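You operate a simulated robot arm through the tools that you are given. There is no shell and no other tool.

You are at the controls of a simulated robot arm. One attempt, no reset.

JOB
Stand the cream connector in the grey nest, rub its flash off and put it in the green tray.
Fine: use the green abrasive pad and put it back. Set down upright: what you pick out, abrasive pad with a green handle. What is to be rubbed or washed off counts as gone when no trace of it is left.

Only the result counts: the job must be done as asked and must still hold three seconds after the hand-in. Knocking over, shifting, dropping, spilling or breaking anything else fails it.

ROBOT AND FRAMES
A 6-joint arm with a fingered hand, fixed in place. Base frame: the origin is on the floor under the middle of its stand, x ahead of it, y to its left, z up; the work surface is at about z = 0.85. Units: m, rad, N and s.
With the tool pointing down near the work surface it reaches from about 0.3 to 0.92 m from the base axis. Its first joint turns from -2.897 to 2.897 rad. Payload 5 kg.
The TCP is the grasp point between the finger pads, 0.037 m short of the fingertips. In the tool frame z runs along the fingers and y along their closing line. The gripper opens to 0.124 m; its body begins 0.043 m behind the TCP. The gripper is a hand of 3 fingers: y runs from the thumb to the fingers, the wrist lies at [-0.021, -0.125, -0.215] in the tool frame, and closing takes about 1.5 s.
Orientation is that of the tool frame in the base frame, as a unit quaternion [w, x, y, z]. With the fingers straight down and the wrist toward the robot, the tool's x, y and z point along [0, 1, 0], [1, 0, 0] and [0, 0, -1] of the base frame.

CONTROLS
- The arm moves only by the tool play_rows. Its argument "series" is a list of rows, each a list of 3 entries, a list of its own where there are three numbers: the shift along the tool's x, y, z in units of 50 mm (1.0 is 50 mm), then the turn, a rotation vector about the tool's x, y, z in units of 4 degrees (1.0 is 4 degrees), then the gripper command, from -1 (shut) to 1 (fully open), values between in proportion. In form: [[[dx, dy, dz], [wx, wy, wz], fingers], ...]. A call has 1 to 20 rows; each row shifts and turns the commanded pose from where the row before left it, along the tool's axes as they then stand. A call with a number of a shift or a turn outside -1 to 1 is refused whole. Rows are played at 5 a second. More than 0.05 m and 0.15 rad between two rows, or a gripper value outside its range, and nothing of the call is played. Where a pose cannot be reached the arm comes as near as it can. A force on the tool above 40 N (or 10 N above the force at the start of the call, whichever is more), or a blocked arm, ends the call early, and 0.2 s more pass. The fingers move at their own pace (about 0.072 m/s each) and stop on an object; they squeeze with about 28 N. The grip force told is the motor's: it shows also when the fingers shut on nothing. Time passes only in rows, and 0.2 s behind the last, so rows that do not move let the fingers close. The reply holds the time, the measured pose of the TCP, the force on the tool along the base axes, the opening and the grip force, in the units named above and with some noise, with the torque about the TCP (base axes, N m) and any sound that the robot's microphone picked up.
- Cameras (640 x 400 px; columns grow to the right, rows downward): "scene" is fixed at [0.3998, -0.6498, 1.7178]; the picture's right is [0.97, -0.25, 0.00], its down [-0.22, -0.85, -0.49] and it looks along [0.12, 0.47, -0.87] (base axes); focal length 355 px, centre (320, 200). "wrist" rides on the gripper at [0.072, -0.104, -0.154] in the tool frame; the picture's right is [-0.83, 0.26, -0.49], its down [-0.51, -0.72, 0.47] and it looks along [-0.23, 0.64, 0.73] (tool axes); focal length 243 px, centre (320, 200). There is no depth. A picture from a camera that has moved, and an enlarged one, comes with that camera's place and axes in the base frame and with its lens.
- snapshot(camera): a new picture of that camera. No time passes.
- set_grasp(shape): the hand has 3 fingers and takes this shape, open, in about a second: jaw (thumb against the fingers, like two jaws); tri (thumb and two fingers); tip (a fingertip pinch); poke (one finger out to press); point (the index stretched); flat (the hand flat); cup (the hand cupped); fist (a fist). The gripper value then closes the fingers along that shape, each until it touches; the sizes above hold for jaw. It gives what a move gives, with no picture.
- close_up(camera, box): a new picture of the part [left, top, right, bottom] of that camera's present view, enlarged. No time passes.
- job_done(): hands the job in; it is judged then, once.

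Nothing tells you positions but the pictures and the camera data. Unless the task says otherwise, let go and move clear before handing in.

The tools are called after "Request:" as a command line: name --argument value ..., lists and objects as JSON in quotes. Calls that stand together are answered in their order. play_rows: Moves the arm, as the interface text tells. Its arguments: {"type":"object","properties":{"series":{"type":"array","items":{"type":"array"}}},"required":["series"]} The other tools are called the same way: set_grasp (shape) gives the hand a shape; snapshot (camera) takes a picture; close_up (camera, box) takes an enlarged picture of a part of a camera's view; job_done () hands the job in.

At the start:

```text
clock: 0.0
position: [0.6898, -0.2821, 1.2169]
tool_rot: [0.0, 0.707, 0.707, 0.0]
force: [-0.3, 0.0, 0.6]
torque: [0.01, 0.0, 0.0]
grip_width: 0.1236
finger_force: 0.2
shape: jaw
```

scene: 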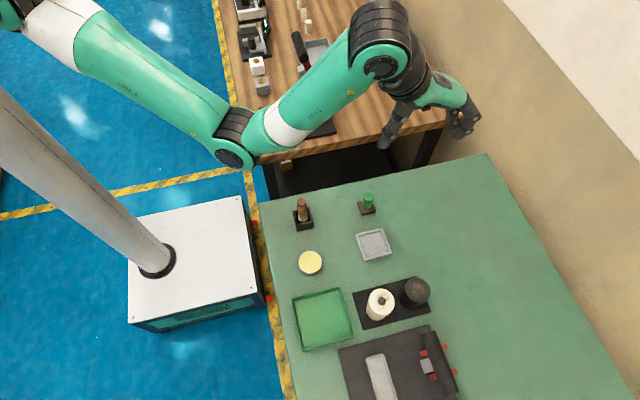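
wrist: 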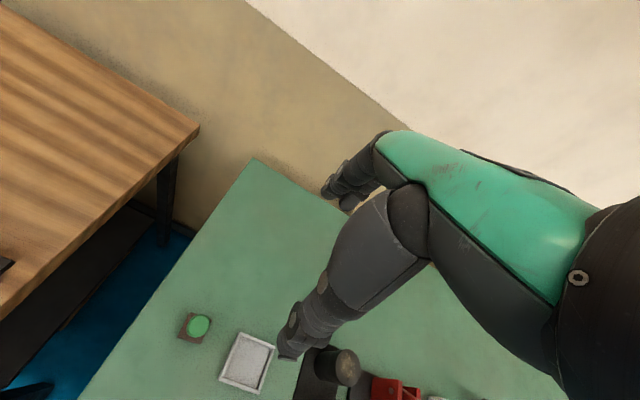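

I see a green work table with a brush-like item, a green-handled pad, a cream disc, a grey square tray, a green tray, and a black fixture with cream and dark cylinders. I'll look closer before moving.

Request:
close_up --camera "scene" --box '[260, 170, 420, 270]'

Request:
close_up --camera "scene" --box '[280, 260, 480, 385]'

Request:
close_up --camera "scene" --box '[320, 300, 480, 400]'

Request:
close_up --camera "wrist" --box '[160, 280, 360, 400]'

```text
4.00 times, centred on (340, 220) of scene
camera zoom: at [0.3998, -0.6498, 1.7178], right [0.97, -0.25, 0.0], down [-0.22, -0.85, -0.49], along [0.12, 0.47, -0.87], focal length 1419 px, centre (240, 120)
```

zoom: 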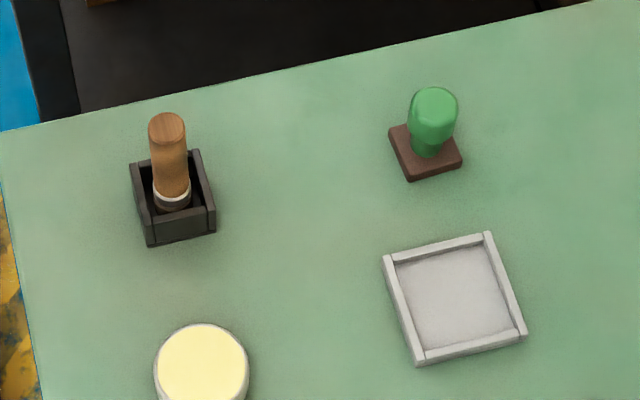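

```text
3.20 times, centred on (380, 322) of scene
camera zoom: at [0.3998, -0.6498, 1.7178], right [0.97, -0.25, 0.0], down [-0.22, -0.85, -0.49], along [0.12, 0.47, -0.87], focal length 1136 px, centre (128, -192)
```

zoom: 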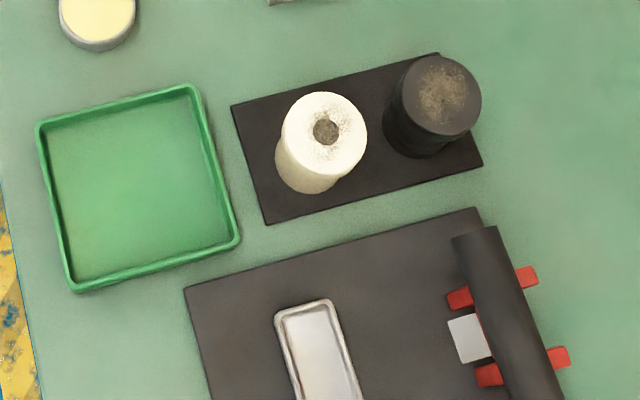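

```text
4.00 times, centred on (400, 350) of scene
camera zoom: at [0.3998, -0.6498, 1.7178], right [0.97, -0.25, 0.0], down [-0.22, -0.85, -0.49], along [0.12, 0.47, -0.87], focal length 1419 px, centre (0, -400)
```

zoom: 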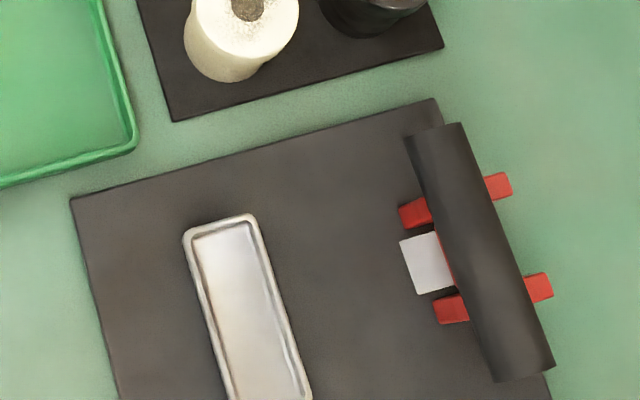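

```text
3.20 times, centred on (260, 340) of wrist
camera zoom: at [0.584, -0.2097, 1.3716], right [0.26, -0.83, 0.49], down [-0.72, -0.51, -0.47], along [0.64, -0.23, -0.73], focal length 776 px, centre (512, -248)
```

zoom: 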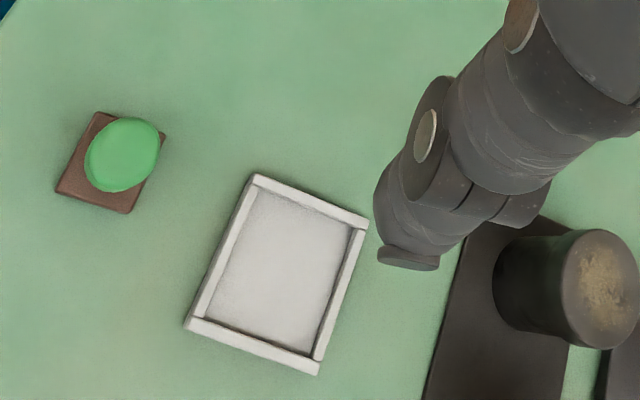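

The cream cylinder on the black plate (about x 0.58, y -0.50) looks like the connector. The grey frame (about 0.62, -0.35) is the nest, and the green-handled pad stands near (0.63, -0.25). I'll bring the wrist camera nearer for a clearer view.

Request:
play_rows --series '[[[-0.5, -0.675, 0.2], [0, 0, 0], 1], [[-0.5, -0.675, 0.2], [0, 0, 0], 1], [[-0.5, -0.675, 0.2], [0, 0, 0], 1], [[-0.5, -0.675, 0.2], [0, 0, 0], 1], [[-0.5, -0.675, 0.2], [0, 0, 0], 1], [[-0.5, -0.675, 0.2], [0, 0, 0], 1], [[-0.5, -0.675, 0.2], [0, 0, 0], 1], [[-0.5, -0.675, 0.2], [0, 0, 0], 1]]'

Request:
snapshot --camera "wrist"

Request:
snapshot --camera "scene"

```text
clock: 1.8
position: [0.4247, -0.4876, 1.1313]
tool_rot: [0.001, 0.708, 0.706, 0.0]
force: [0.3, 0.6, 0.3]
torque: [0.0, -0.01, -0.02]
grip_width: 0.1236
finger_force: 0.0
shape: jaw
out of reach, approached as far as the arm can: row 5, 7
```

```text
taken
camera wrist: at [0.319, -0.4139, 1.2839], right [0.26, -0.83, 0.49], down [-0.72, -0.51, -0.47], along [0.64, -0.23, -0.73], focal length 243 px, centre (320, 200)
```

wrist: 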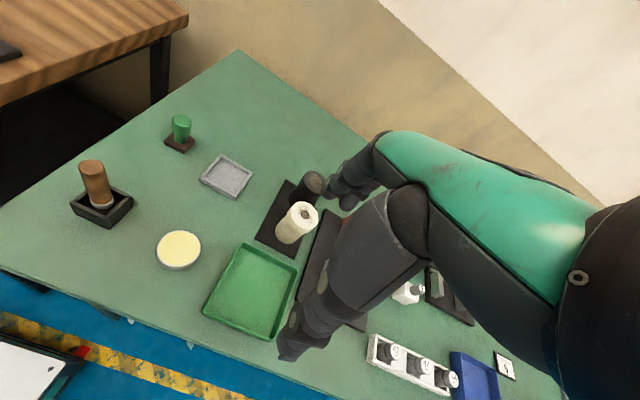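

```text
taken
```

scene: 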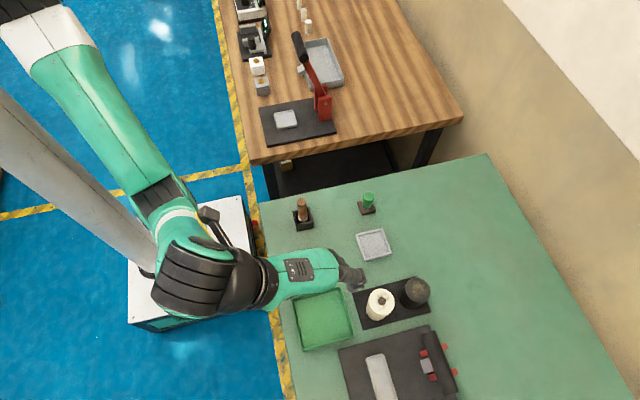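

Request:
close_up --camera "wrist" --box '[240, 160, 340, 260]'

Request:
close_up --camera "wrist" --box '[60, 100, 260, 280]'

Request:
close_up --camera "wrist" --box '[350, 260, 550, 400]'

Request:
close_up --camera "scene" --box '[220, 0, 380, 150]'

```text
4.00 times, centred on (290, 210) of wrist
camera zoom: at [0.319, -0.4139, 1.2839], right [0.26, -0.83, 0.49], down [-0.72, -0.51, -0.47], along [0.64, -0.23, -0.73], focal length 970 px, centre (440, 160)
```

zoom: 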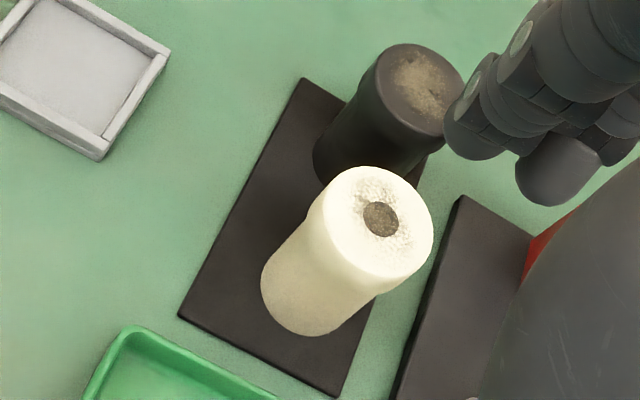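

```text
2.22 times, centred on (160, 190) of wrist
camera zoom: at [0.319, -0.4139, 1.2839], right [0.26, -0.83, 0.49], down [-0.72, -0.51, -0.47], along [0.64, -0.23, -0.73], focal length 539 px, centre (676, 222)
```

zoom: 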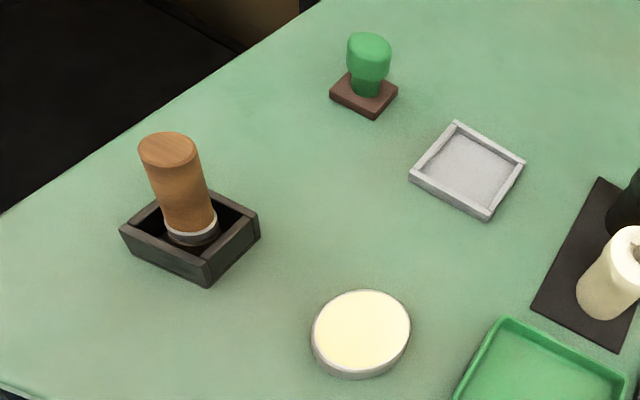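

```text
2.86 times, centred on (450, 330) of wrist
camera zoom: at [0.319, -0.4139, 1.2839], right [0.26, -0.83, 0.49], down [-0.72, -0.51, -0.47], along [0.64, -0.23, -0.73], focal length 693 px, centre (-51, -171)
```

zoom: 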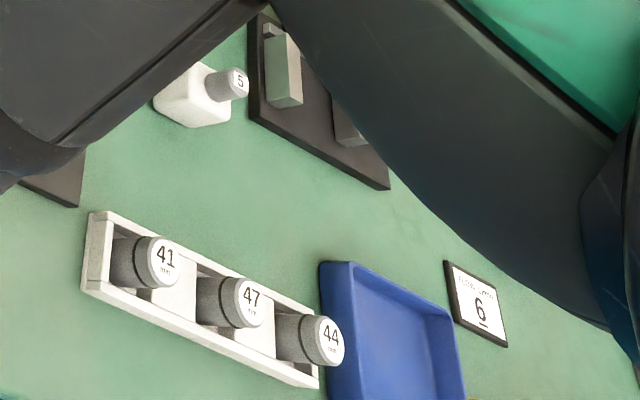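

```text
2.67 times, centred on (300, 75) of scene
camera zoom: at [0.3998, -0.6498, 1.7178], right [0.97, -0.25, 0.0], down [-0.22, -0.85, -0.49], along [0.12, 0.47, -0.87], focal length 946 px, centre (373, 533)
```

zoom: 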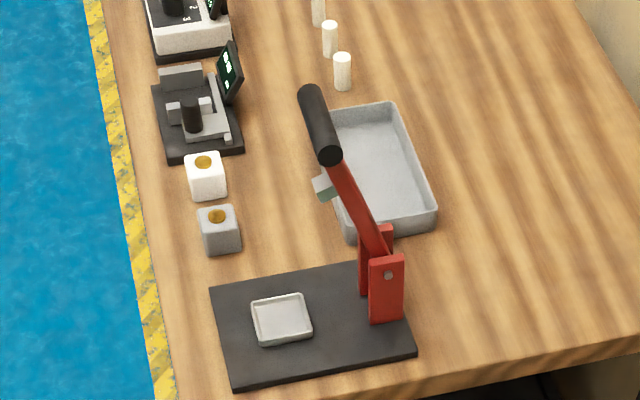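

The cream cylinder with the hole and speckled flash on top is the connector: top at about (0.575, -0.506, 0.933), roughly 57 mm across. The dark cylinder sits close on its +x side. I'll move above it and turn the hand 90° so the fingers close along y, clear of the dark one.

Request:
play_rows --series '[[[-0.12, 0.775, 0.385], [0, 0, 0], 1], [[-0.12, 0.775, 0.385], [0, 0, 0], 1], [[-0.12, 0.775, 0.385], [0, 0, 0], 1], [[-0.12, 0.775, 0.385], [0, 0, 0], 1], [[0, 0, 0], [0, 0, 1], 1], [[0, 0, 0], [0, 0, 1], 1], [[0, 0, 0], [0, 0, 1], 1], [[0, 0, 0], [0, 0, 1], 1], [[0, 0, 0], [0, 0, 1], 1], [[0, 0, 0], [0, 0, 1], 1], [[0, 0, 0], [0, 0, 1], 1], [[0, 0, 0], [0, 0, 1], 1], [[0, 0, 0], [0, 0, 1], 1], [[0, 0, 0], [0, 0, 1], 1], [[0, 0, 0], [0, 0, 1], 1], [[0, 0, 0], [0, 0, 1], 1], [[0, 0, 0], [0, 0, 1], 1], [[0, 0, 0], [0, 0, 1], 1], [[0, 0, 0], [0, 0, 1], 1], [[0, 0, 0], [0, 0, 1], 1]]'

Request:
snapshot --camera "wrist"

Request:
snapshot --camera "scene"

```text
clock: 6.0
position: [0.5795, -0.511, 1.0542]
tool_rot: [0.0, 0.974, 0.224, 0.0]
force: [0.1, 0.5, -0.8]
torque: [-0.01, -0.04, -0.03]
grip_width: 0.1238
finger_force: 0.0
shape: jaw
```

```text
taken
camera wrist: at [0.5984, -0.3845, 1.208], right [-0.63, -0.6, 0.49], down [-0.77, 0.43, -0.47], along [0.07, -0.68, -0.73], focal length 243 px, centre (320, 200)
```

wrist: 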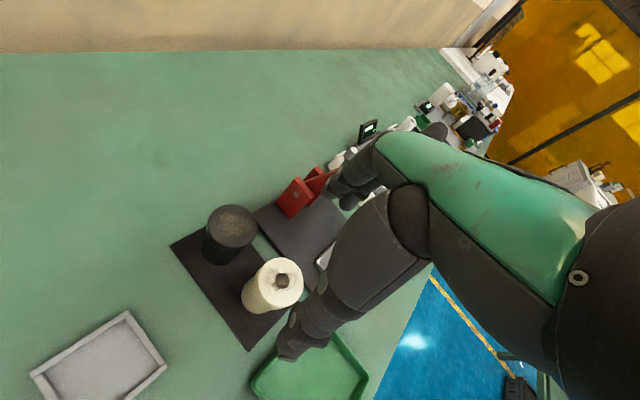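

```text
taken
```

scene: 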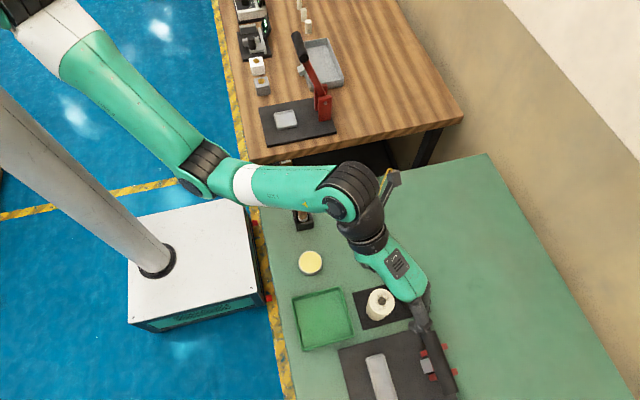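

Request:
close_up --camera "wrist" --box '[230, 240, 310, 320]'

Request:
close_up --camera "wrist" --box '[20, 300, 180, 400]'

Request:
close_up --camera "scene" --box '[340, 240, 460, 340]'

```text
5.00 times, centred on (270, 280) of wrist
camera zoom: at [0.5984, -0.3845, 1.208], right [-0.63, -0.6, 0.49], down [-0.77, 0.43, -0.47], along [0.07, -0.68, -0.73], focal length 1213 px, centre (570, -200)
```

zoom: 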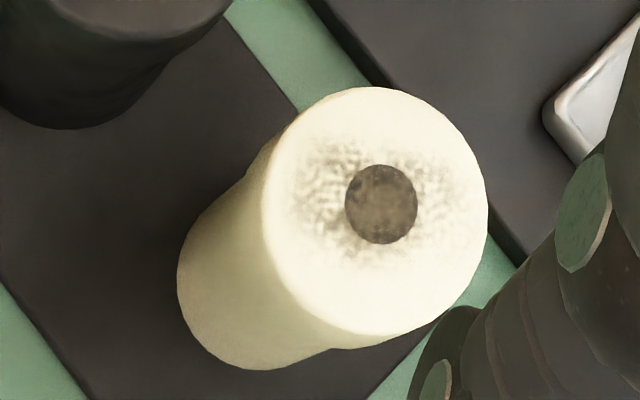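

```text
4.00 times, centred on (100, 350) of wrist
camera zoom: at [0.5984, -0.3845, 1.208], right [-0.63, -0.6, 0.49], down [-0.77, 0.43, -0.47], along [0.07, -0.68, -0.73], focal length 970 px, centre (1200, -400)
```

zoom: 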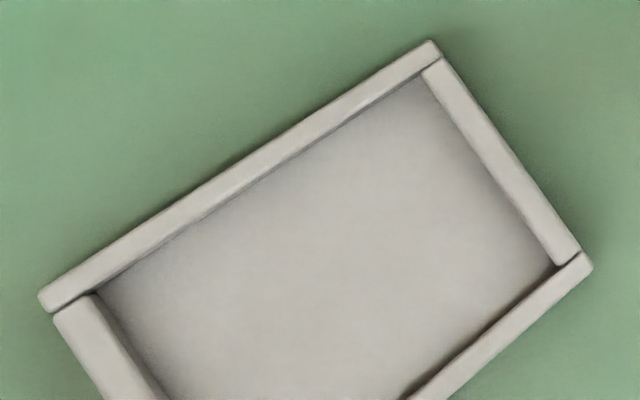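

```text
4.00 times, centred on (400, 290) of scene
camera zoom: at [0.3998, -0.6498, 1.7178], right [0.97, -0.25, 0.0], down [-0.22, -0.85, -0.49], along [0.12, 0.47, -0.87], focal length 1419 px, centre (0, -160)
```

zoom: 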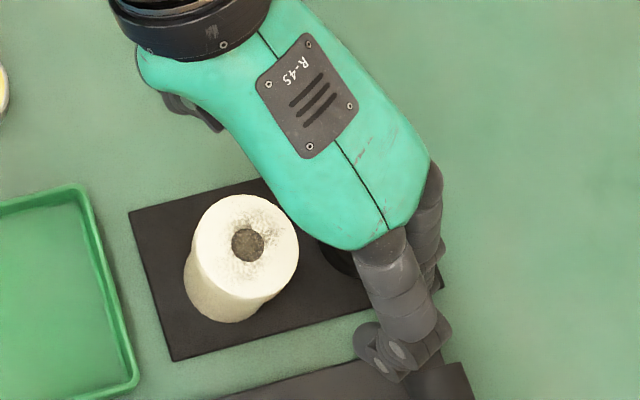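

The connector's flash is the speckle around the hole on top, and my position estimate agrees with this view. I'll finish the turn to point the fingers along -y, part-close the fingers and line up above it.

Request:
play_rows --series '[[[0, 0, 0], [0, 0, 1], 0.45], [[0, 0, 0], [0, 0, 1], 0.45], [[0, 0, 0], [0, 0, 1], 0.45], [[0, 0, 0], [0, 0, 1], 0.45], [[0, 0, 0], [0, 0, 1], 0.45], [[0, 0, 0], [0, 0, 1], 0.45], [[0, 0, 0], [0, 0, 0.5], 0.45], [[0, 0, 0], [0, 0, 0], 0.45]]'

Request:
snapshot --camera "wrist"

Request:
snapshot --camera "scene"

```text
clock: 7.8
position: [0.5799, -0.5093, 1.0554]
tool_rot: [0.001, 1.0, 0.0, 0.0]
force: [-0.9, 0.2, 0.1]
torque: [-0.07, 0.01, 0.0]
grip_width: 0.0902
finger_force: 0.0
shape: jaw
```

```text
taken
camera wrist: at [0.6512, -0.4053, 1.2085], right [-0.83, -0.26, 0.49], down [-0.51, 0.72, -0.47], along [-0.23, -0.64, -0.73], focal length 243 px, centre (320, 200)
```

wrist: 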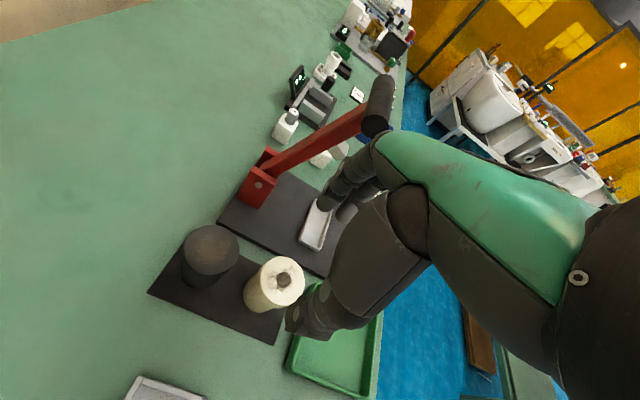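

```text
taken
```

scene: 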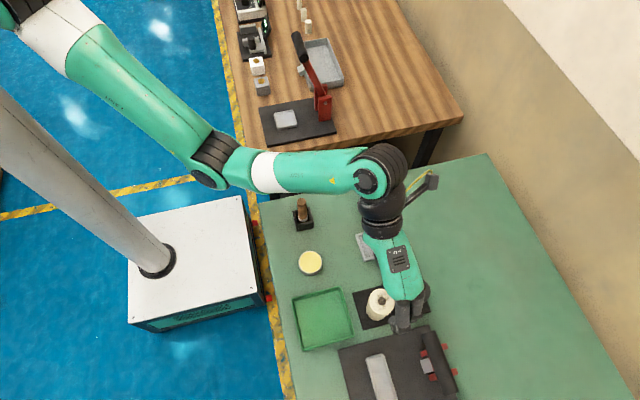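

Request:
close_up --camera "wrist" --box '[230, 240, 310, 320]'

Request:
close_up --camera "wrist" --box '[260, 120, 420, 360]'

Request:
close_up --camera "scene" --box '[340, 260, 460, 380]'

```text
5.00 times, centred on (270, 280) of wrist
camera zoom: at [0.6512, -0.4053, 1.2085], right [-0.83, -0.26, 0.49], down [-0.51, 0.72, -0.47], along [-0.23, -0.64, -0.73], focal length 1213 px, centre (570, -200)
```

zoom: 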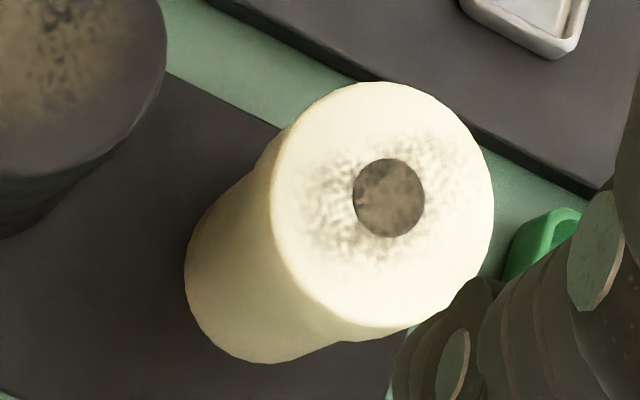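

```text
1.67 times, centred on (340, 240) of wrist
camera zoom: at [0.6512, -0.4053, 1.2085], right [-0.83, -0.26, 0.49], down [-0.51, 0.72, -0.47], along [-0.23, -0.64, -0.73], focal length 404 px, centre (287, 133)
```

zoom: 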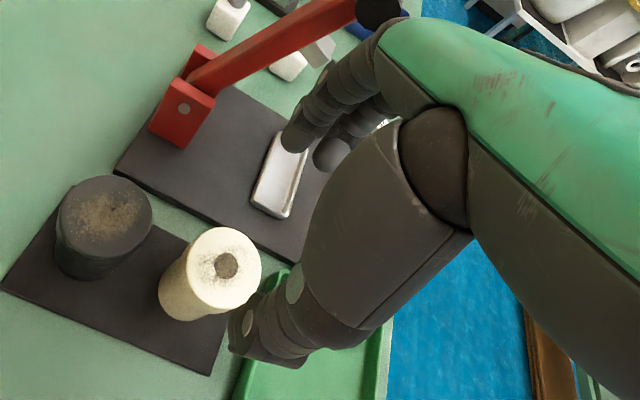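

```text
3.33 times, centred on (400, 320) of scene
camera zoom: at [0.3998, -0.6498, 1.7178], right [0.97, -0.25, 0.0], down [-0.22, -0.85, -0.49], along [0.12, 0.47, -0.87], focal length 1183 px, centre (53, -200)
```

zoom: 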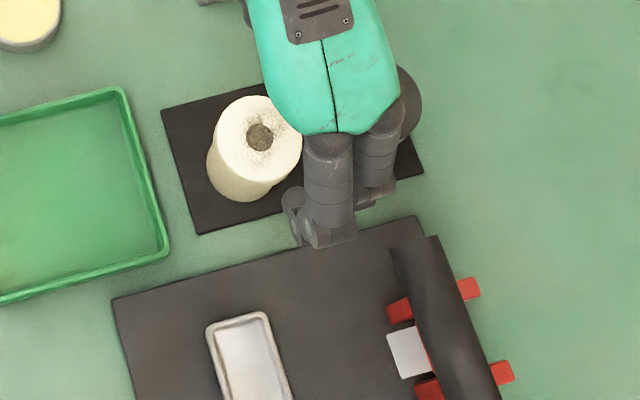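

The hand is squared up, and the connector centre comes out at about (0.5745, -0.507). I'll shift a few millimetres onto it and lower part way.

Request:
play_rows --series '[[[-0.108, -0.05, 0], [0, 0, 0], 0.45], [[0, 0, 0.5], [0, 0, 0], 0.45], [[0, 0, 0.5], [0, 0, 0], 0.45], [[0, 0, 0.5], [0, 0, 0], 0.45], [[0, 0, 0], [0, 0, 0], 0.45]]'

Request:
snapshot --camera "wrist"

Request:
close_up --camera "scene" --box '[340, 260, 460, 380]'

```text
clock: 9.0
position: [0.5732, -0.508, 0.9793]
tool_rot: [0.0, 1.0, 0.0, 0.001]
force: [0.5, 0.4, 0.5]
torque: [-0.01, -0.01, -0.02]
grip_width: 0.0902
finger_force: 0.0
shape: jaw
```

```text
taken
camera wrist: at [0.6451, -0.4034, 1.133], right [-0.83, -0.26, 0.49], down [-0.51, 0.72, -0.47], along [-0.23, -0.64, -0.73], focal length 243 px, centre (320, 200)
```

wrist: 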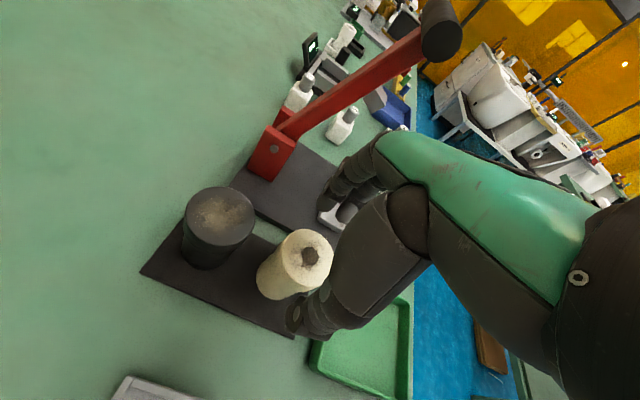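

```text
3.33 times, centred on (400, 320) of scene
camera zoom: at [0.3998, -0.6498, 1.7178], right [0.97, -0.25, 0.0], down [-0.22, -0.85, -0.49], along [0.12, 0.47, -0.87], focal length 1183 px, centre (53, -200)
```

zoom: 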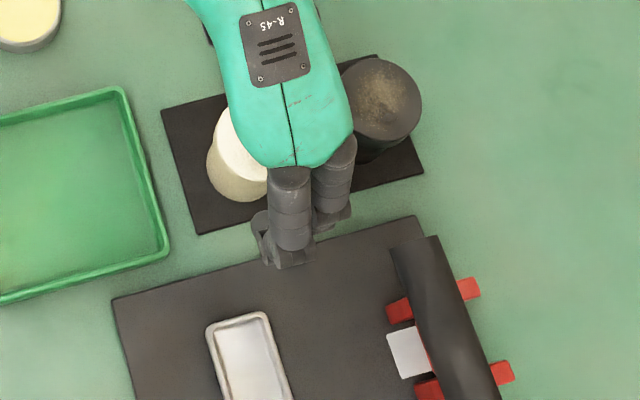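

Request:
close_up --camera "wrist" --box '[240, 150, 400, 350]'

```text
2.00 times, centred on (320, 250) of wrist
camera zoom: at [0.6451, -0.4034, 1.133], right [-0.83, -0.26, 0.49], down [-0.51, 0.72, -0.47], along [-0.23, -0.64, -0.73], focal length 485 px, centre (320, 100)
```

zoom: 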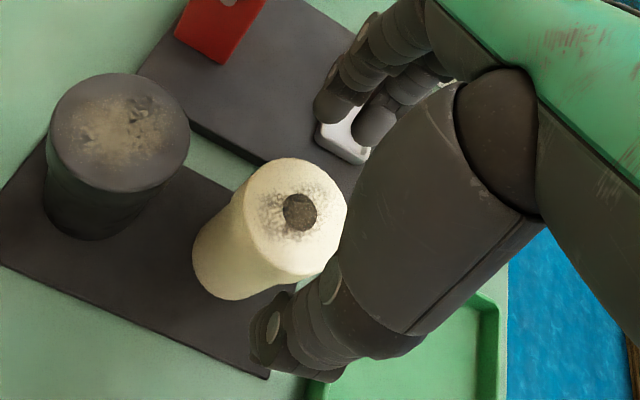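

The thumb and fingers straddle the connector with room on both sides, so I'll lower to grip height, about z 0.917.

Request:
play_rows --series '[[[0.01, -0.01, 0.3], [0, 0, 0], 0.45], [[0, 0, 0.3], [0, 0, 0], 0.45], [[0, 0, 0.3], [0, 0, 0], 0.45], [[0, 0, 0.32], [0, 0, 0], 0.45], [[0, 0, 0], [0, 0, 0], 0.45]]'

Request:
close_up --camera "wrist" --box '[240, 150, 400, 350]'

Request:
close_up --camera "scene" --box '[340, 240, 460, 360]'

```text
clock: 10.2
position: [0.5729, -0.5072, 0.9176]
tool_rot: [0.001, 1.0, 0.001, 0.0]
force: [-0.2, -0.1, 0.3]
torque: [-0.01, -0.02, 0.01]
grip_width: 0.0904
finger_force: 0.1
shape: jaw
```

```text
2.00 times, centred on (320, 250) of wrist
camera zoom: at [0.6455, -0.4021, 1.0713], right [-0.83, -0.26, 0.49], down [-0.51, 0.72, -0.47], along [-0.23, -0.64, -0.73], focal length 485 px, centre (320, 100)
```

zoom: 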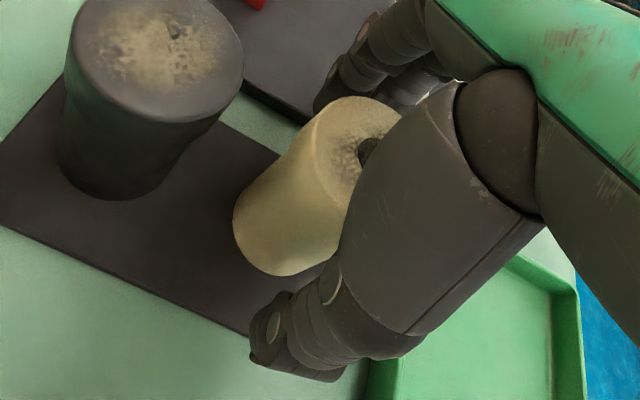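

```text
3.33 times, centred on (400, 300) of scene
camera zoom: at [0.3998, -0.6498, 1.7178], right [0.97, -0.25, 0.0], down [-0.22, -0.85, -0.49], along [0.12, 0.47, -0.87], focal length 1183 px, centre (53, -133)
```

zoom: 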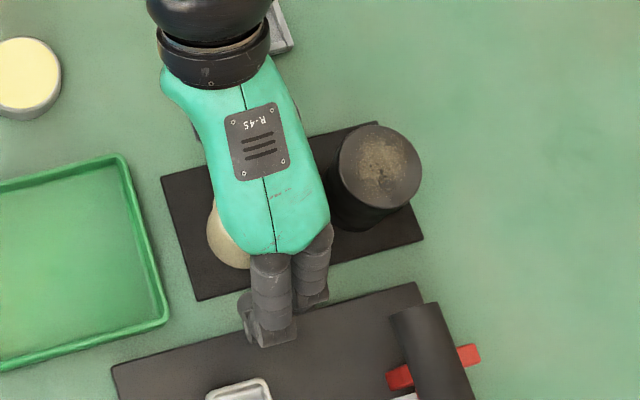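

In position around the connector; now closing the fingers on it.

Request:
play_rows --series '[[[0, 0, 0], [0, 0, 0], -1], [[0, 0, 0], [0, 0, 0], -1], [[0, 0, 0], [0, 0, 0], -1], [[0, 0, 0], [0, 0, 0], -1], [[0, 0, 0], [0, 0, 0], -1], [[0, 0, 0], [0, 0, 0], -1]]'

Request:
close_up --camera "wrist" --box '[240, 150, 400, 350]'

```text
clock: 11.6
position: [0.5744, -0.5081, 0.9195]
tool_rot: [0.0, 1.0, 0.0, 0.0]
force: [0.2, 0.1, 0.0]
torque: [-0.03, 0.03, -0.02]
grip_width: 0.0416
finger_force: 27.9
shape: jaw
```

```text
2.00 times, centred on (320, 250) of wrist
camera zoom: at [0.6455, -0.4021, 1.0714], right [-0.83, -0.26, 0.49], down [-0.51, 0.72, -0.47], along [-0.23, -0.64, -0.73], focal length 485 px, centre (320, 100)
```

zoom: 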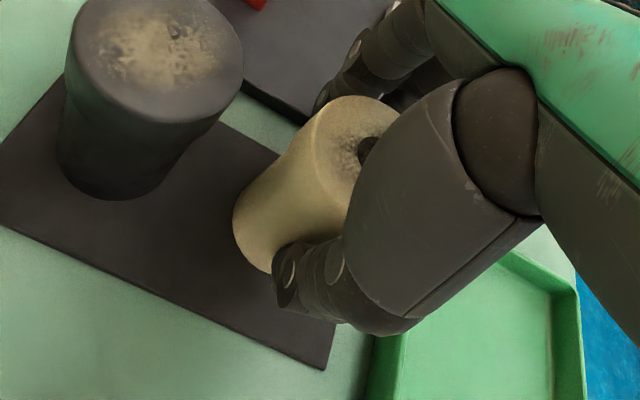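

The grip is firm (28 N). The width of 42 mm fits a 56 mm cylinder held by two spread fingers. I'll lift it straight up and check the hold.

Request:
play_rows --series '[[[0, 0, -0.1], [0, 0, 0], -1], [[0, 0, -0.3], [0, 0, 0], -1], [[0, 0, -0.4], [0, 0, 0], -1], [[0, 0, -0.4], [0, 0, 0], -1], [[0, 0, -0.4], [0, 0, 0], -1], [[0, 0, -0.4], [0, 0, 0], -1], [[0, 0, 0], [0, 0, 0], -1]]'

Request:
snapshot --camera "wrist"

Request:
snapshot --camera "scene"

```text
clock: 13.2
position: [0.5746, -0.5083, 1.0192]
tool_rot: [0.0, 1.0, 0.001, 0.0]
force: [0.1, 0.1, -1.7]
torque: [-0.03, -0.03, -0.02]
grip_width: 0.0414
finger_force: 27.8
shape: jaw
```

```text
taken
camera wrist: at [0.646, -0.4033, 1.1731], right [-0.83, -0.26, 0.49], down [-0.51, 0.72, -0.47], along [-0.23, -0.64, -0.73], focal length 243 px, centre (320, 200)
```

wrist: 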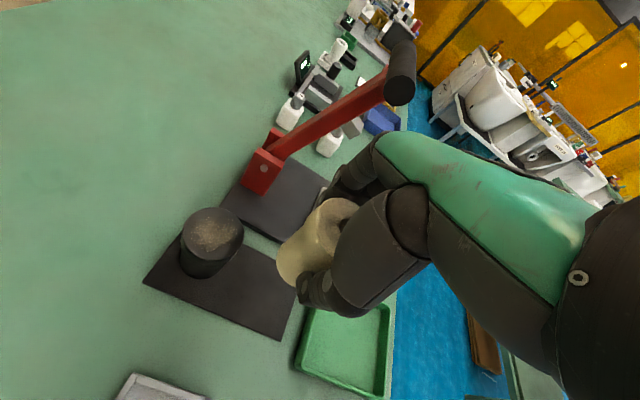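

```text
taken
```

scene: 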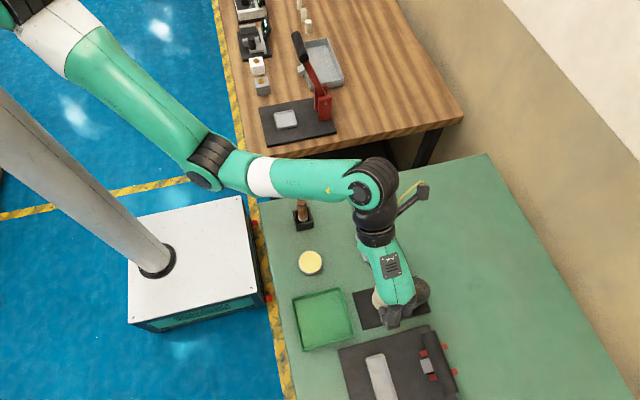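

Request:
close_up --camera "wrist" --box '[256, 170, 384, 330]'

Request:
close_up --camera "scene" --box '[350, 250, 450, 340]'

```text
2.50 times, centred on (320, 250) of wrist
camera zoom: at [0.646, -0.4033, 1.1731], right [-0.83, -0.26, 0.49], down [-0.51, 0.72, -0.47], along [-0.23, -0.64, -0.73], focal length 606 px, centre (320, 75)
```

zoom: 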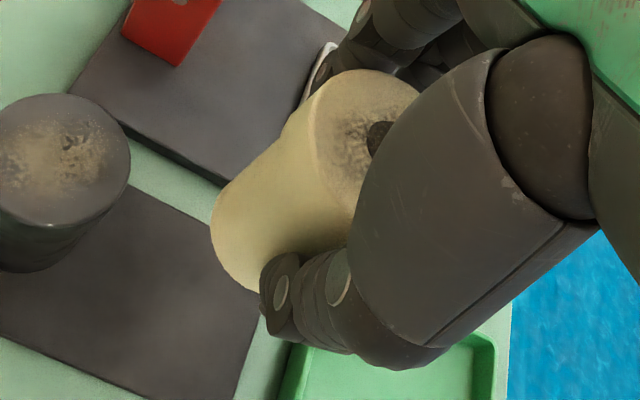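

```text
4.44 times, centred on (400, 295) of scene
camera zoom: at [0.3998, -0.6498, 1.7178], right [0.97, -0.25, 0.0], down [-0.22, -0.85, -0.49], along [0.12, 0.47, -0.87], focal length 1577 px, centre (-36, -222)
```

zoom: 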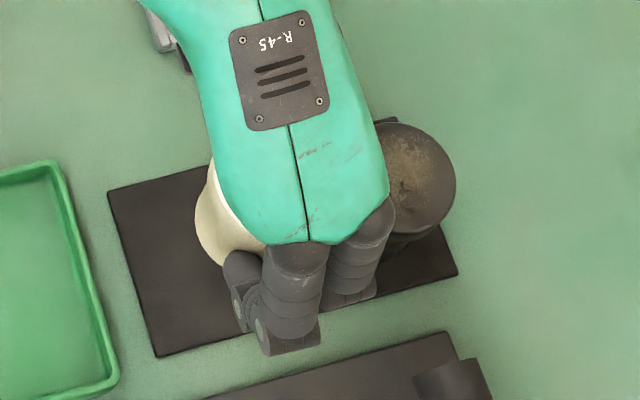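

The connector is held cleanly. Next I'll carry it beside the nest, not over it, so the wrist camera can measure the nest opening.

Request:
play_rows --series '[[[-0.223, -0.79, 0], [0, 0, 0], -1], [[-0.223, -0.79, 0], [0, 0, 0], -1], [[-0.223, -0.79, 0], [0, 0, 0], -1], [[-0.223, -0.79, 0], [0, 0, 0], -1], [[0, 0, 0], [0, 0, 0], -1]]'

Request:
snapshot --camera "wrist"

Request:
snapshot --camera "scene"

```text
clock: 14.4
position: [0.5275, -0.3491, 1.015]
tool_rot: [0.0, 1.0, 0.0, 0.0]
force: [0.1, 0.9, -1.1]
torque: [0.01, 0.03, 0.02]
grip_width: 0.0413
finger_force: 28.5
shape: jaw
```

```text
taken
camera wrist: at [0.6004, -0.2438, 1.1695], right [-0.83, -0.26, 0.49], down [-0.51, 0.72, -0.47], along [-0.23, -0.64, -0.73], focal length 243 px, centre (320, 200)
```

wrist: 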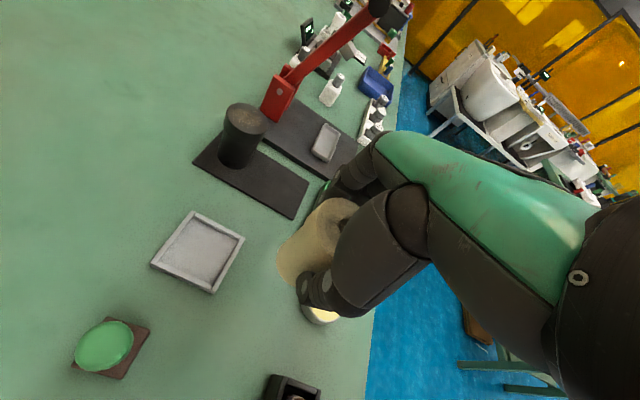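

```text
taken
```

scene: 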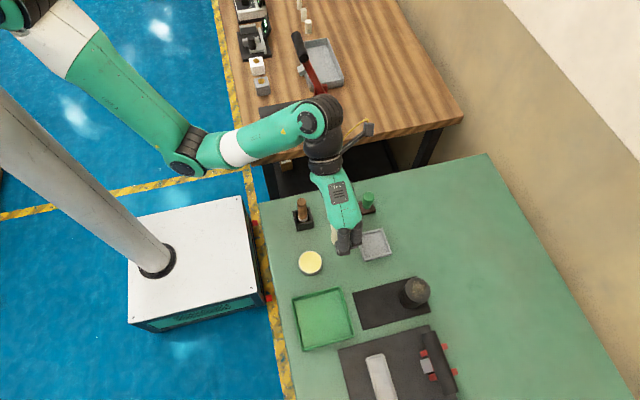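

Request:
close_up --camera "wrist" --box '[134, 200, 262, 300]'

Request:
close_up --camera "wrist" --box '[256, 180, 384, 330]'

Request:
close_up --camera "scene" --box '[310, 190, 410, 280]'

Request:
close_up --camera "wrist" --box '[50, 290, 178, 390]'

```text
4.00 times, centred on (198, 250) of wrist
camera zoom: at [0.6004, -0.2438, 1.1695], right [-0.83, -0.26, 0.49], down [-0.51, 0.72, -0.47], along [-0.23, -0.64, -0.73], focal length 970 px, centre (808, 0)
```

zoom: 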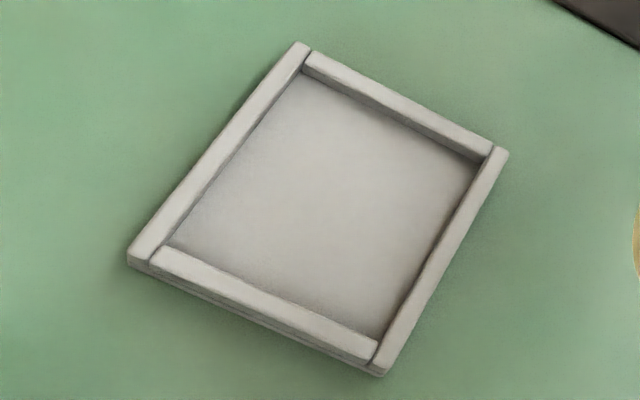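

```text
2.67 times, centred on (320, 255) of wrist
camera zoom: at [0.6004, -0.2438, 1.1695], right [-0.83, -0.26, 0.49], down [-0.51, 0.72, -0.47], along [-0.23, -0.64, -0.73], focal length 647 px, centre (320, 53)
```

zoom: 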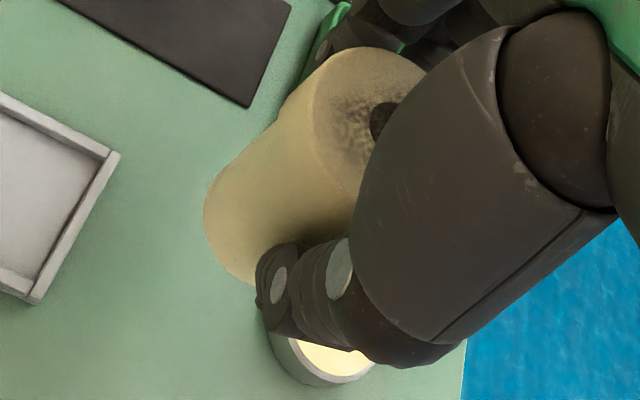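

```text
4.44 times, centred on (360, 235) of scene
camera zoom: at [0.3998, -0.6498, 1.7178], right [0.97, -0.25, 0.0], down [-0.22, -0.85, -0.49], along [0.12, 0.47, -0.87], focal length 1577 px, centre (142, 44)
```

zoom: 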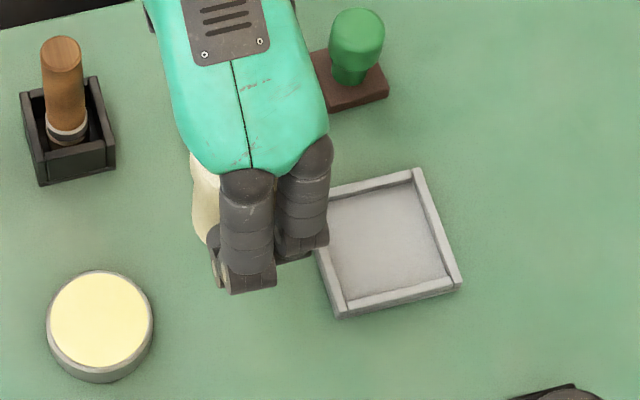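

```text
4.00 times, centred on (114, 340) of wrist
camera zoom: at [0.6004, -0.2438, 1.1695], right [-0.83, -0.26, 0.49], down [-0.51, 0.72, -0.47], along [-0.23, -0.64, -0.73], focal length 970 px, centre (1144, -360)
```

zoom: 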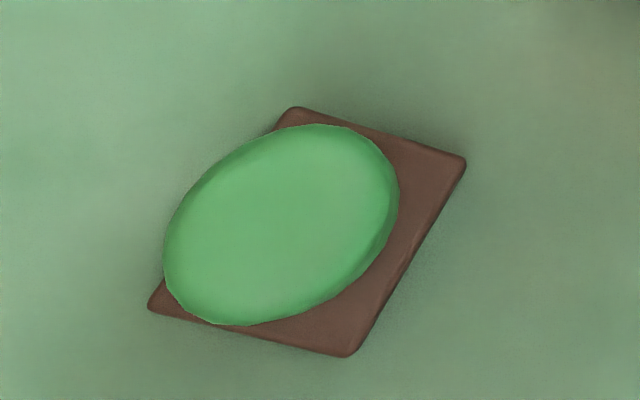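

Measured from both cameras, the nest centre is about (0.620, -0.3505) with an inside width of roughly 61 mm, so I have 2–3 mm of room each way. I'll move over it at height and check again.

Request:
play_rows --series '[[[0.453, 0.01, 0], [0, 0, 0], -1], [[0.453, 0.01, 0], [0, 0, 0], -1], [[0.453, 0.01, 0], [0, 0, 0], -1], [[0.453, 0.01, 0], [0, 0, 0], -1], [[0, 0, 0], [0, 0, 0], -1], [[0, 0, 0], [0, 0, 0], -1]]'

Request:
snapshot --camera "wrist"

Request:
close_up --camera "scene" --box '[320, 190, 440, 270]'

```text
clock: 15.8
position: [0.6198, -0.3503, 1.0178]
tool_rot: [0.0, 1.0, 0.0, 0.0]
force: [0.2, 0.2, -0.4]
torque: [-0.03, -0.03, 0.04]
grip_width: 0.0412
finger_force: 27.7
shape: jaw
```

```text
taken
camera wrist: at [0.6908, -0.2469, 1.1715], right [-0.83, -0.26, 0.49], down [-0.51, 0.72, -0.47], along [-0.23, -0.64, -0.73], focal length 243 px, centre (320, 200)
```

wrist: 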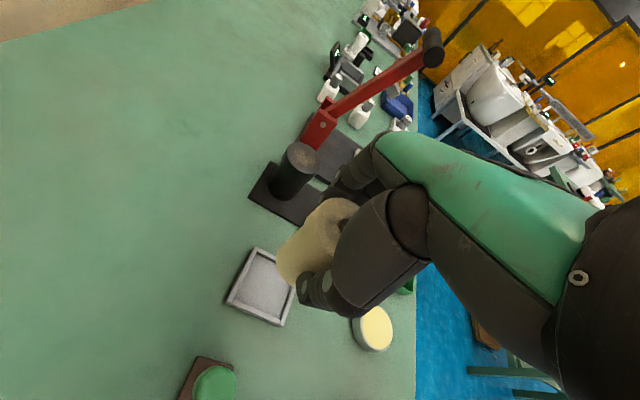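

```text
5.00 times, centred on (380, 230) of scene
camera zoom: at [0.3998, -0.6498, 1.7178], right [0.97, -0.25, 0.0], down [-0.22, -0.85, -0.49], along [0.12, 0.47, -0.87], focal length 1774 px, centre (20, 50)
```

zoom: 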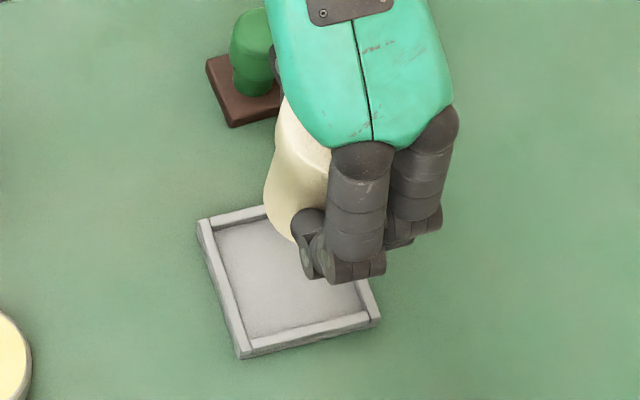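

Request:
play_rows --series '[[[0, -0.01, 0.4], [0, 0, 0], -1], [[0, 0, 0.4], [0, 0, 0], -1], [[0, 0, 0.4], [0, 0, 0], -1], [[0, 0, 0.2], [0, 0, 0], -1], [[0, 0, 0], [0, 0, 0], -1], [[0, 0, 0], [0, 0, 0], -1]]'

Request:
close_up --camera "wrist" --box '[220, 190, 380, 330]'

Request:
close_up --camera "scene" --box '[320, 190, 440, 270]'

```text
clock: 17.2
position: [0.6217, -0.3509, 0.9479]
tool_rot: [0.0, 1.0, 0.0, 0.0]
force: [-0.4, -0.1, -1.8]
torque: [0.0, 0.02, -0.01]
grip_width: 0.0413
finger_force: 28.1
shape: jaw
```

```text
2.86 times, centred on (300, 260) of wrist
camera zoom: at [0.6918, -0.246, 1.102], right [-0.83, -0.26, 0.49], down [-0.51, 0.72, -0.47], along [-0.23, -0.64, -0.73], focal length 693 px, centre (377, 29)
```

zoom: 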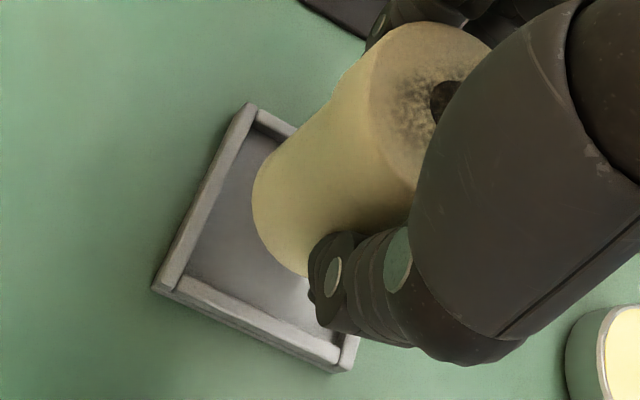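

```text
5.00 times, centred on (380, 230) of scene
camera zoom: at [0.3998, -0.6498, 1.7178], right [0.97, -0.25, 0.0], down [-0.22, -0.85, -0.49], along [0.12, 0.47, -0.87], focal length 1774 px, centre (20, 50)
```

zoom: 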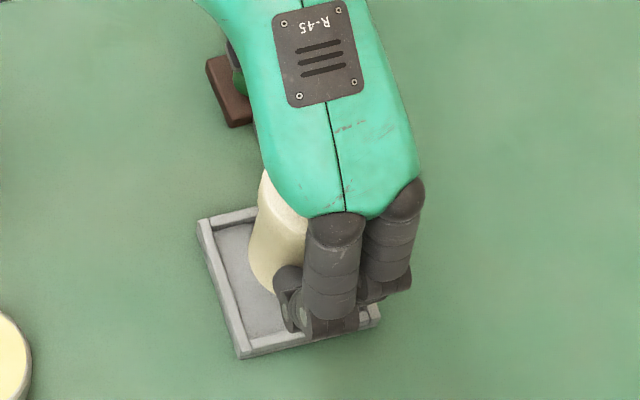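

Alignment still holds with the connector just above the rim. I'll lower it in small steps and watch the force.

Request:
play_rows --series '[[[-0.01, 0, 0.2], [0, 0, 0], -1], [[0, 0, 0.16], [0, 0, 0], -1], [[0, 0, 0], [0, 0, 0], -1], [[0, 0, 0], [0, 0, 0], -1]]'

Request:
close_up --camera "wrist" --box '[220, 190, 380, 330]'

Request:
close_up --camera "scene" --box '[340, 210, 420, 270]'

```text
clock: 18.2
position: [0.6195, -0.3508, 0.9295]
tool_rot: [0.0, 1.0, 0.001, -0.001]
force: [0.9, 0.1, -0.9]
torque: [0.01, 0.0, 0.01]
grip_width: 0.0413
finger_force: 27.9
shape: jaw
```

```text
2.86 times, centred on (300, 260) of wrist
camera zoom: at [0.6914, -0.2458, 1.084], right [-0.83, -0.26, 0.49], down [-0.51, 0.72, -0.47], along [-0.23, -0.64, -0.73], focal length 693 px, centre (377, 29)
```

zoom: 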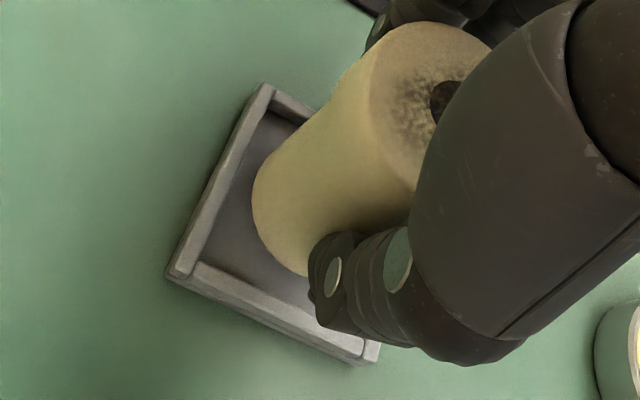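

```text
6.67 times, centred on (380, 240) of scene
camera zoom: at [0.3998, -0.6498, 1.7178], right [0.97, -0.25, 0.0], down [-0.22, -0.85, -0.49], along [0.12, 0.47, -0.87], focal length 2366 px, centre (-80, -67)
```

zoom: 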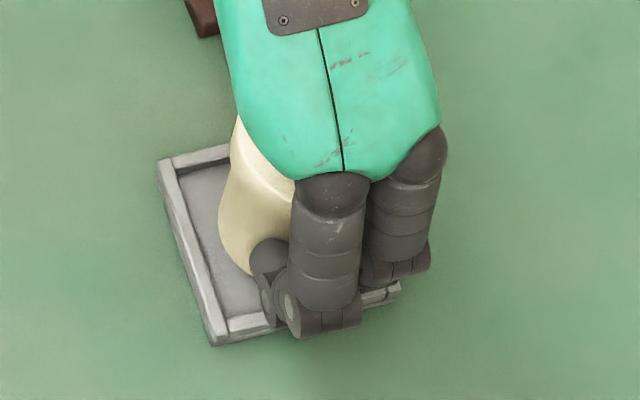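

Request:
play_rows --series '[[[0, 0, 0.08], [0, 0, 0], -1], [[0, 0, 0.08], [0, 0, 0], -1], [[0, 0, 0.08], [0, 0, 0], -1], [[0, 0, 0], [0, 0, 0], -1]]'

Request:
close_up --camera "wrist" --box '[220, 190, 380, 330]'

```text
clock: 19.2
position: [0.6196, -0.3494, 0.9186]
tool_rot: [0.001, 1.0, -0.001, 0.001]
force: [-0.5, 1.1, 6.9]
torque: [0.05, 0.04, -0.03]
grip_width: 0.0414
finger_force: 27.9
shape: jaw
```

```text
2.86 times, centred on (300, 260) of wrist
camera zoom: at [0.6909, -0.2459, 1.0729], right [-0.83, -0.26, 0.49], down [-0.51, 0.72, -0.47], along [-0.23, -0.64, -0.73], focal length 693 px, centre (377, 29)
```

zoom: 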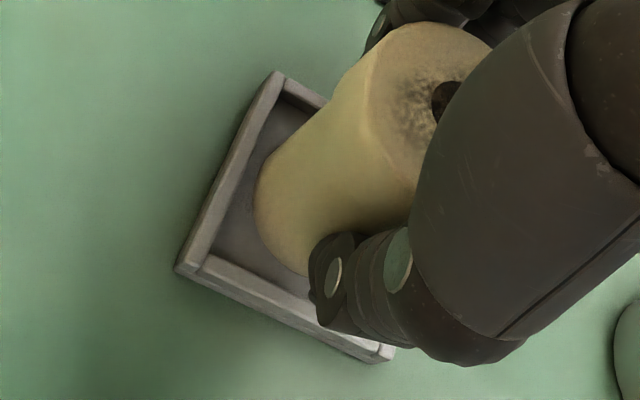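

Request:
close_up --camera "scene" --box '[350, 215, 410, 265]'

Request:
close_up --camera "wrist" --box '[250, 210, 330, 290]'

```text
8.00 times, centred on (380, 240) of scene
camera zoom: at [0.3998, -0.6498, 1.7178], right [0.97, -0.25, 0.0], down [-0.22, -0.85, -0.49], along [0.12, 0.47, -0.87], focal length 2839 px, centre (-160, -120)
```

zoom: 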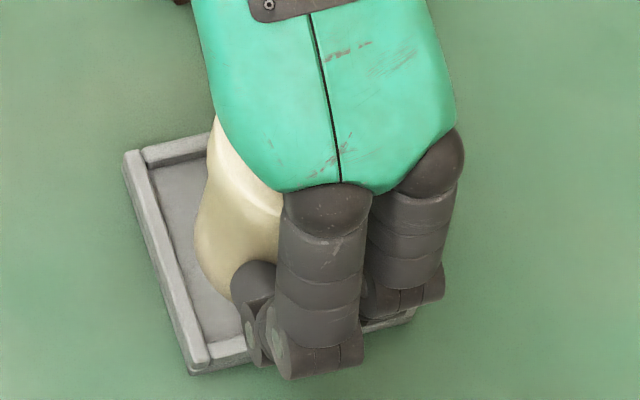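

```text
5.00 times, centred on (290, 250) of wrist
camera zoom: at [0.6909, -0.2459, 1.0729], right [-0.83, -0.26, 0.49], down [-0.51, 0.72, -0.47], along [-0.23, -0.64, -0.73], focal length 1213 px, centre (470, -50)
```

zoom: 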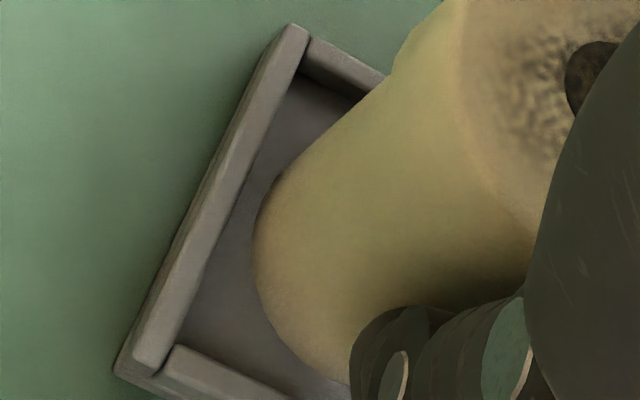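

Contact at TCP z about 0.918 with 7 N and almost no torque, and clear floor shows between connector and walls, so it is standing on the nest floor. I'll release it gently.

Request:
play_rows --series '[[[0, 0, -0.02], [0, 0, 0], -1], [[0, 0, 0], [0, 0, 0], -0.2], [[0, 0, 0], [0, 0, 0], 0.1], [[0, 0, 0], [0, 0, 0], 0.3], [[0, 0, 0], [0, 0, 0], 0.5], [[0, 0, 0], [0, 0, 0], 0.5], [[0, 0, 0], [0, 0, 0], 0.5]]'

Request:
close_up --camera "wrist" --box '[220, 190, 380, 330]'

Request:
close_up --camera "scene" --box '[350, 215, 410, 265]'

```text
clock: 20.8
position: [0.618, -0.3513, 0.9194]
tool_rot: [0.0, 1.0, 0.0, 0.0]
force: [-0.4, -0.6, 0.2]
torque: [-0.02, -0.06, -0.03]
grip_width: 0.0925
finger_force: 0.1
shape: jaw
```

```text
2.86 times, centred on (300, 260) of wrist
camera zoom: at [0.6912, -0.2462, 1.0733], right [-0.83, -0.26, 0.49], down [-0.51, 0.72, -0.47], along [-0.23, -0.64, -0.73], focal length 693 px, centre (377, 29)
```

zoom: 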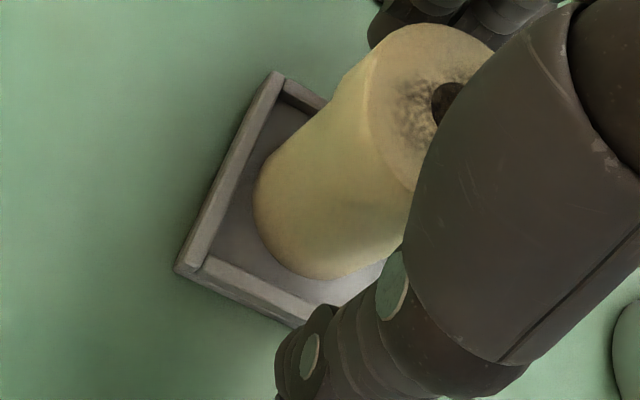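

```text
8.00 times, centred on (380, 240) of scene
camera zoom: at [0.3998, -0.6498, 1.7178], right [0.97, -0.25, 0.0], down [-0.22, -0.85, -0.49], along [0.12, 0.47, -0.87], focal length 2839 px, centre (-160, -120)
```

zoom: 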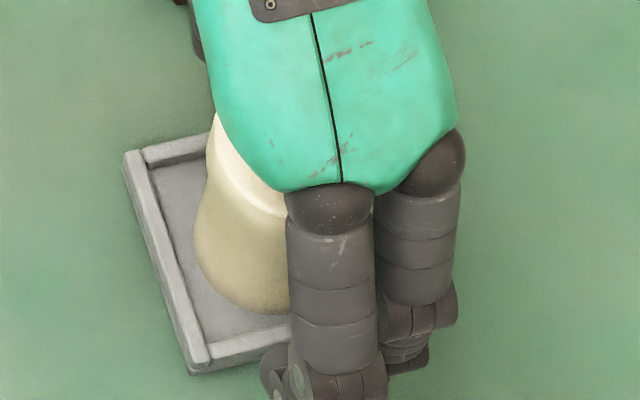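

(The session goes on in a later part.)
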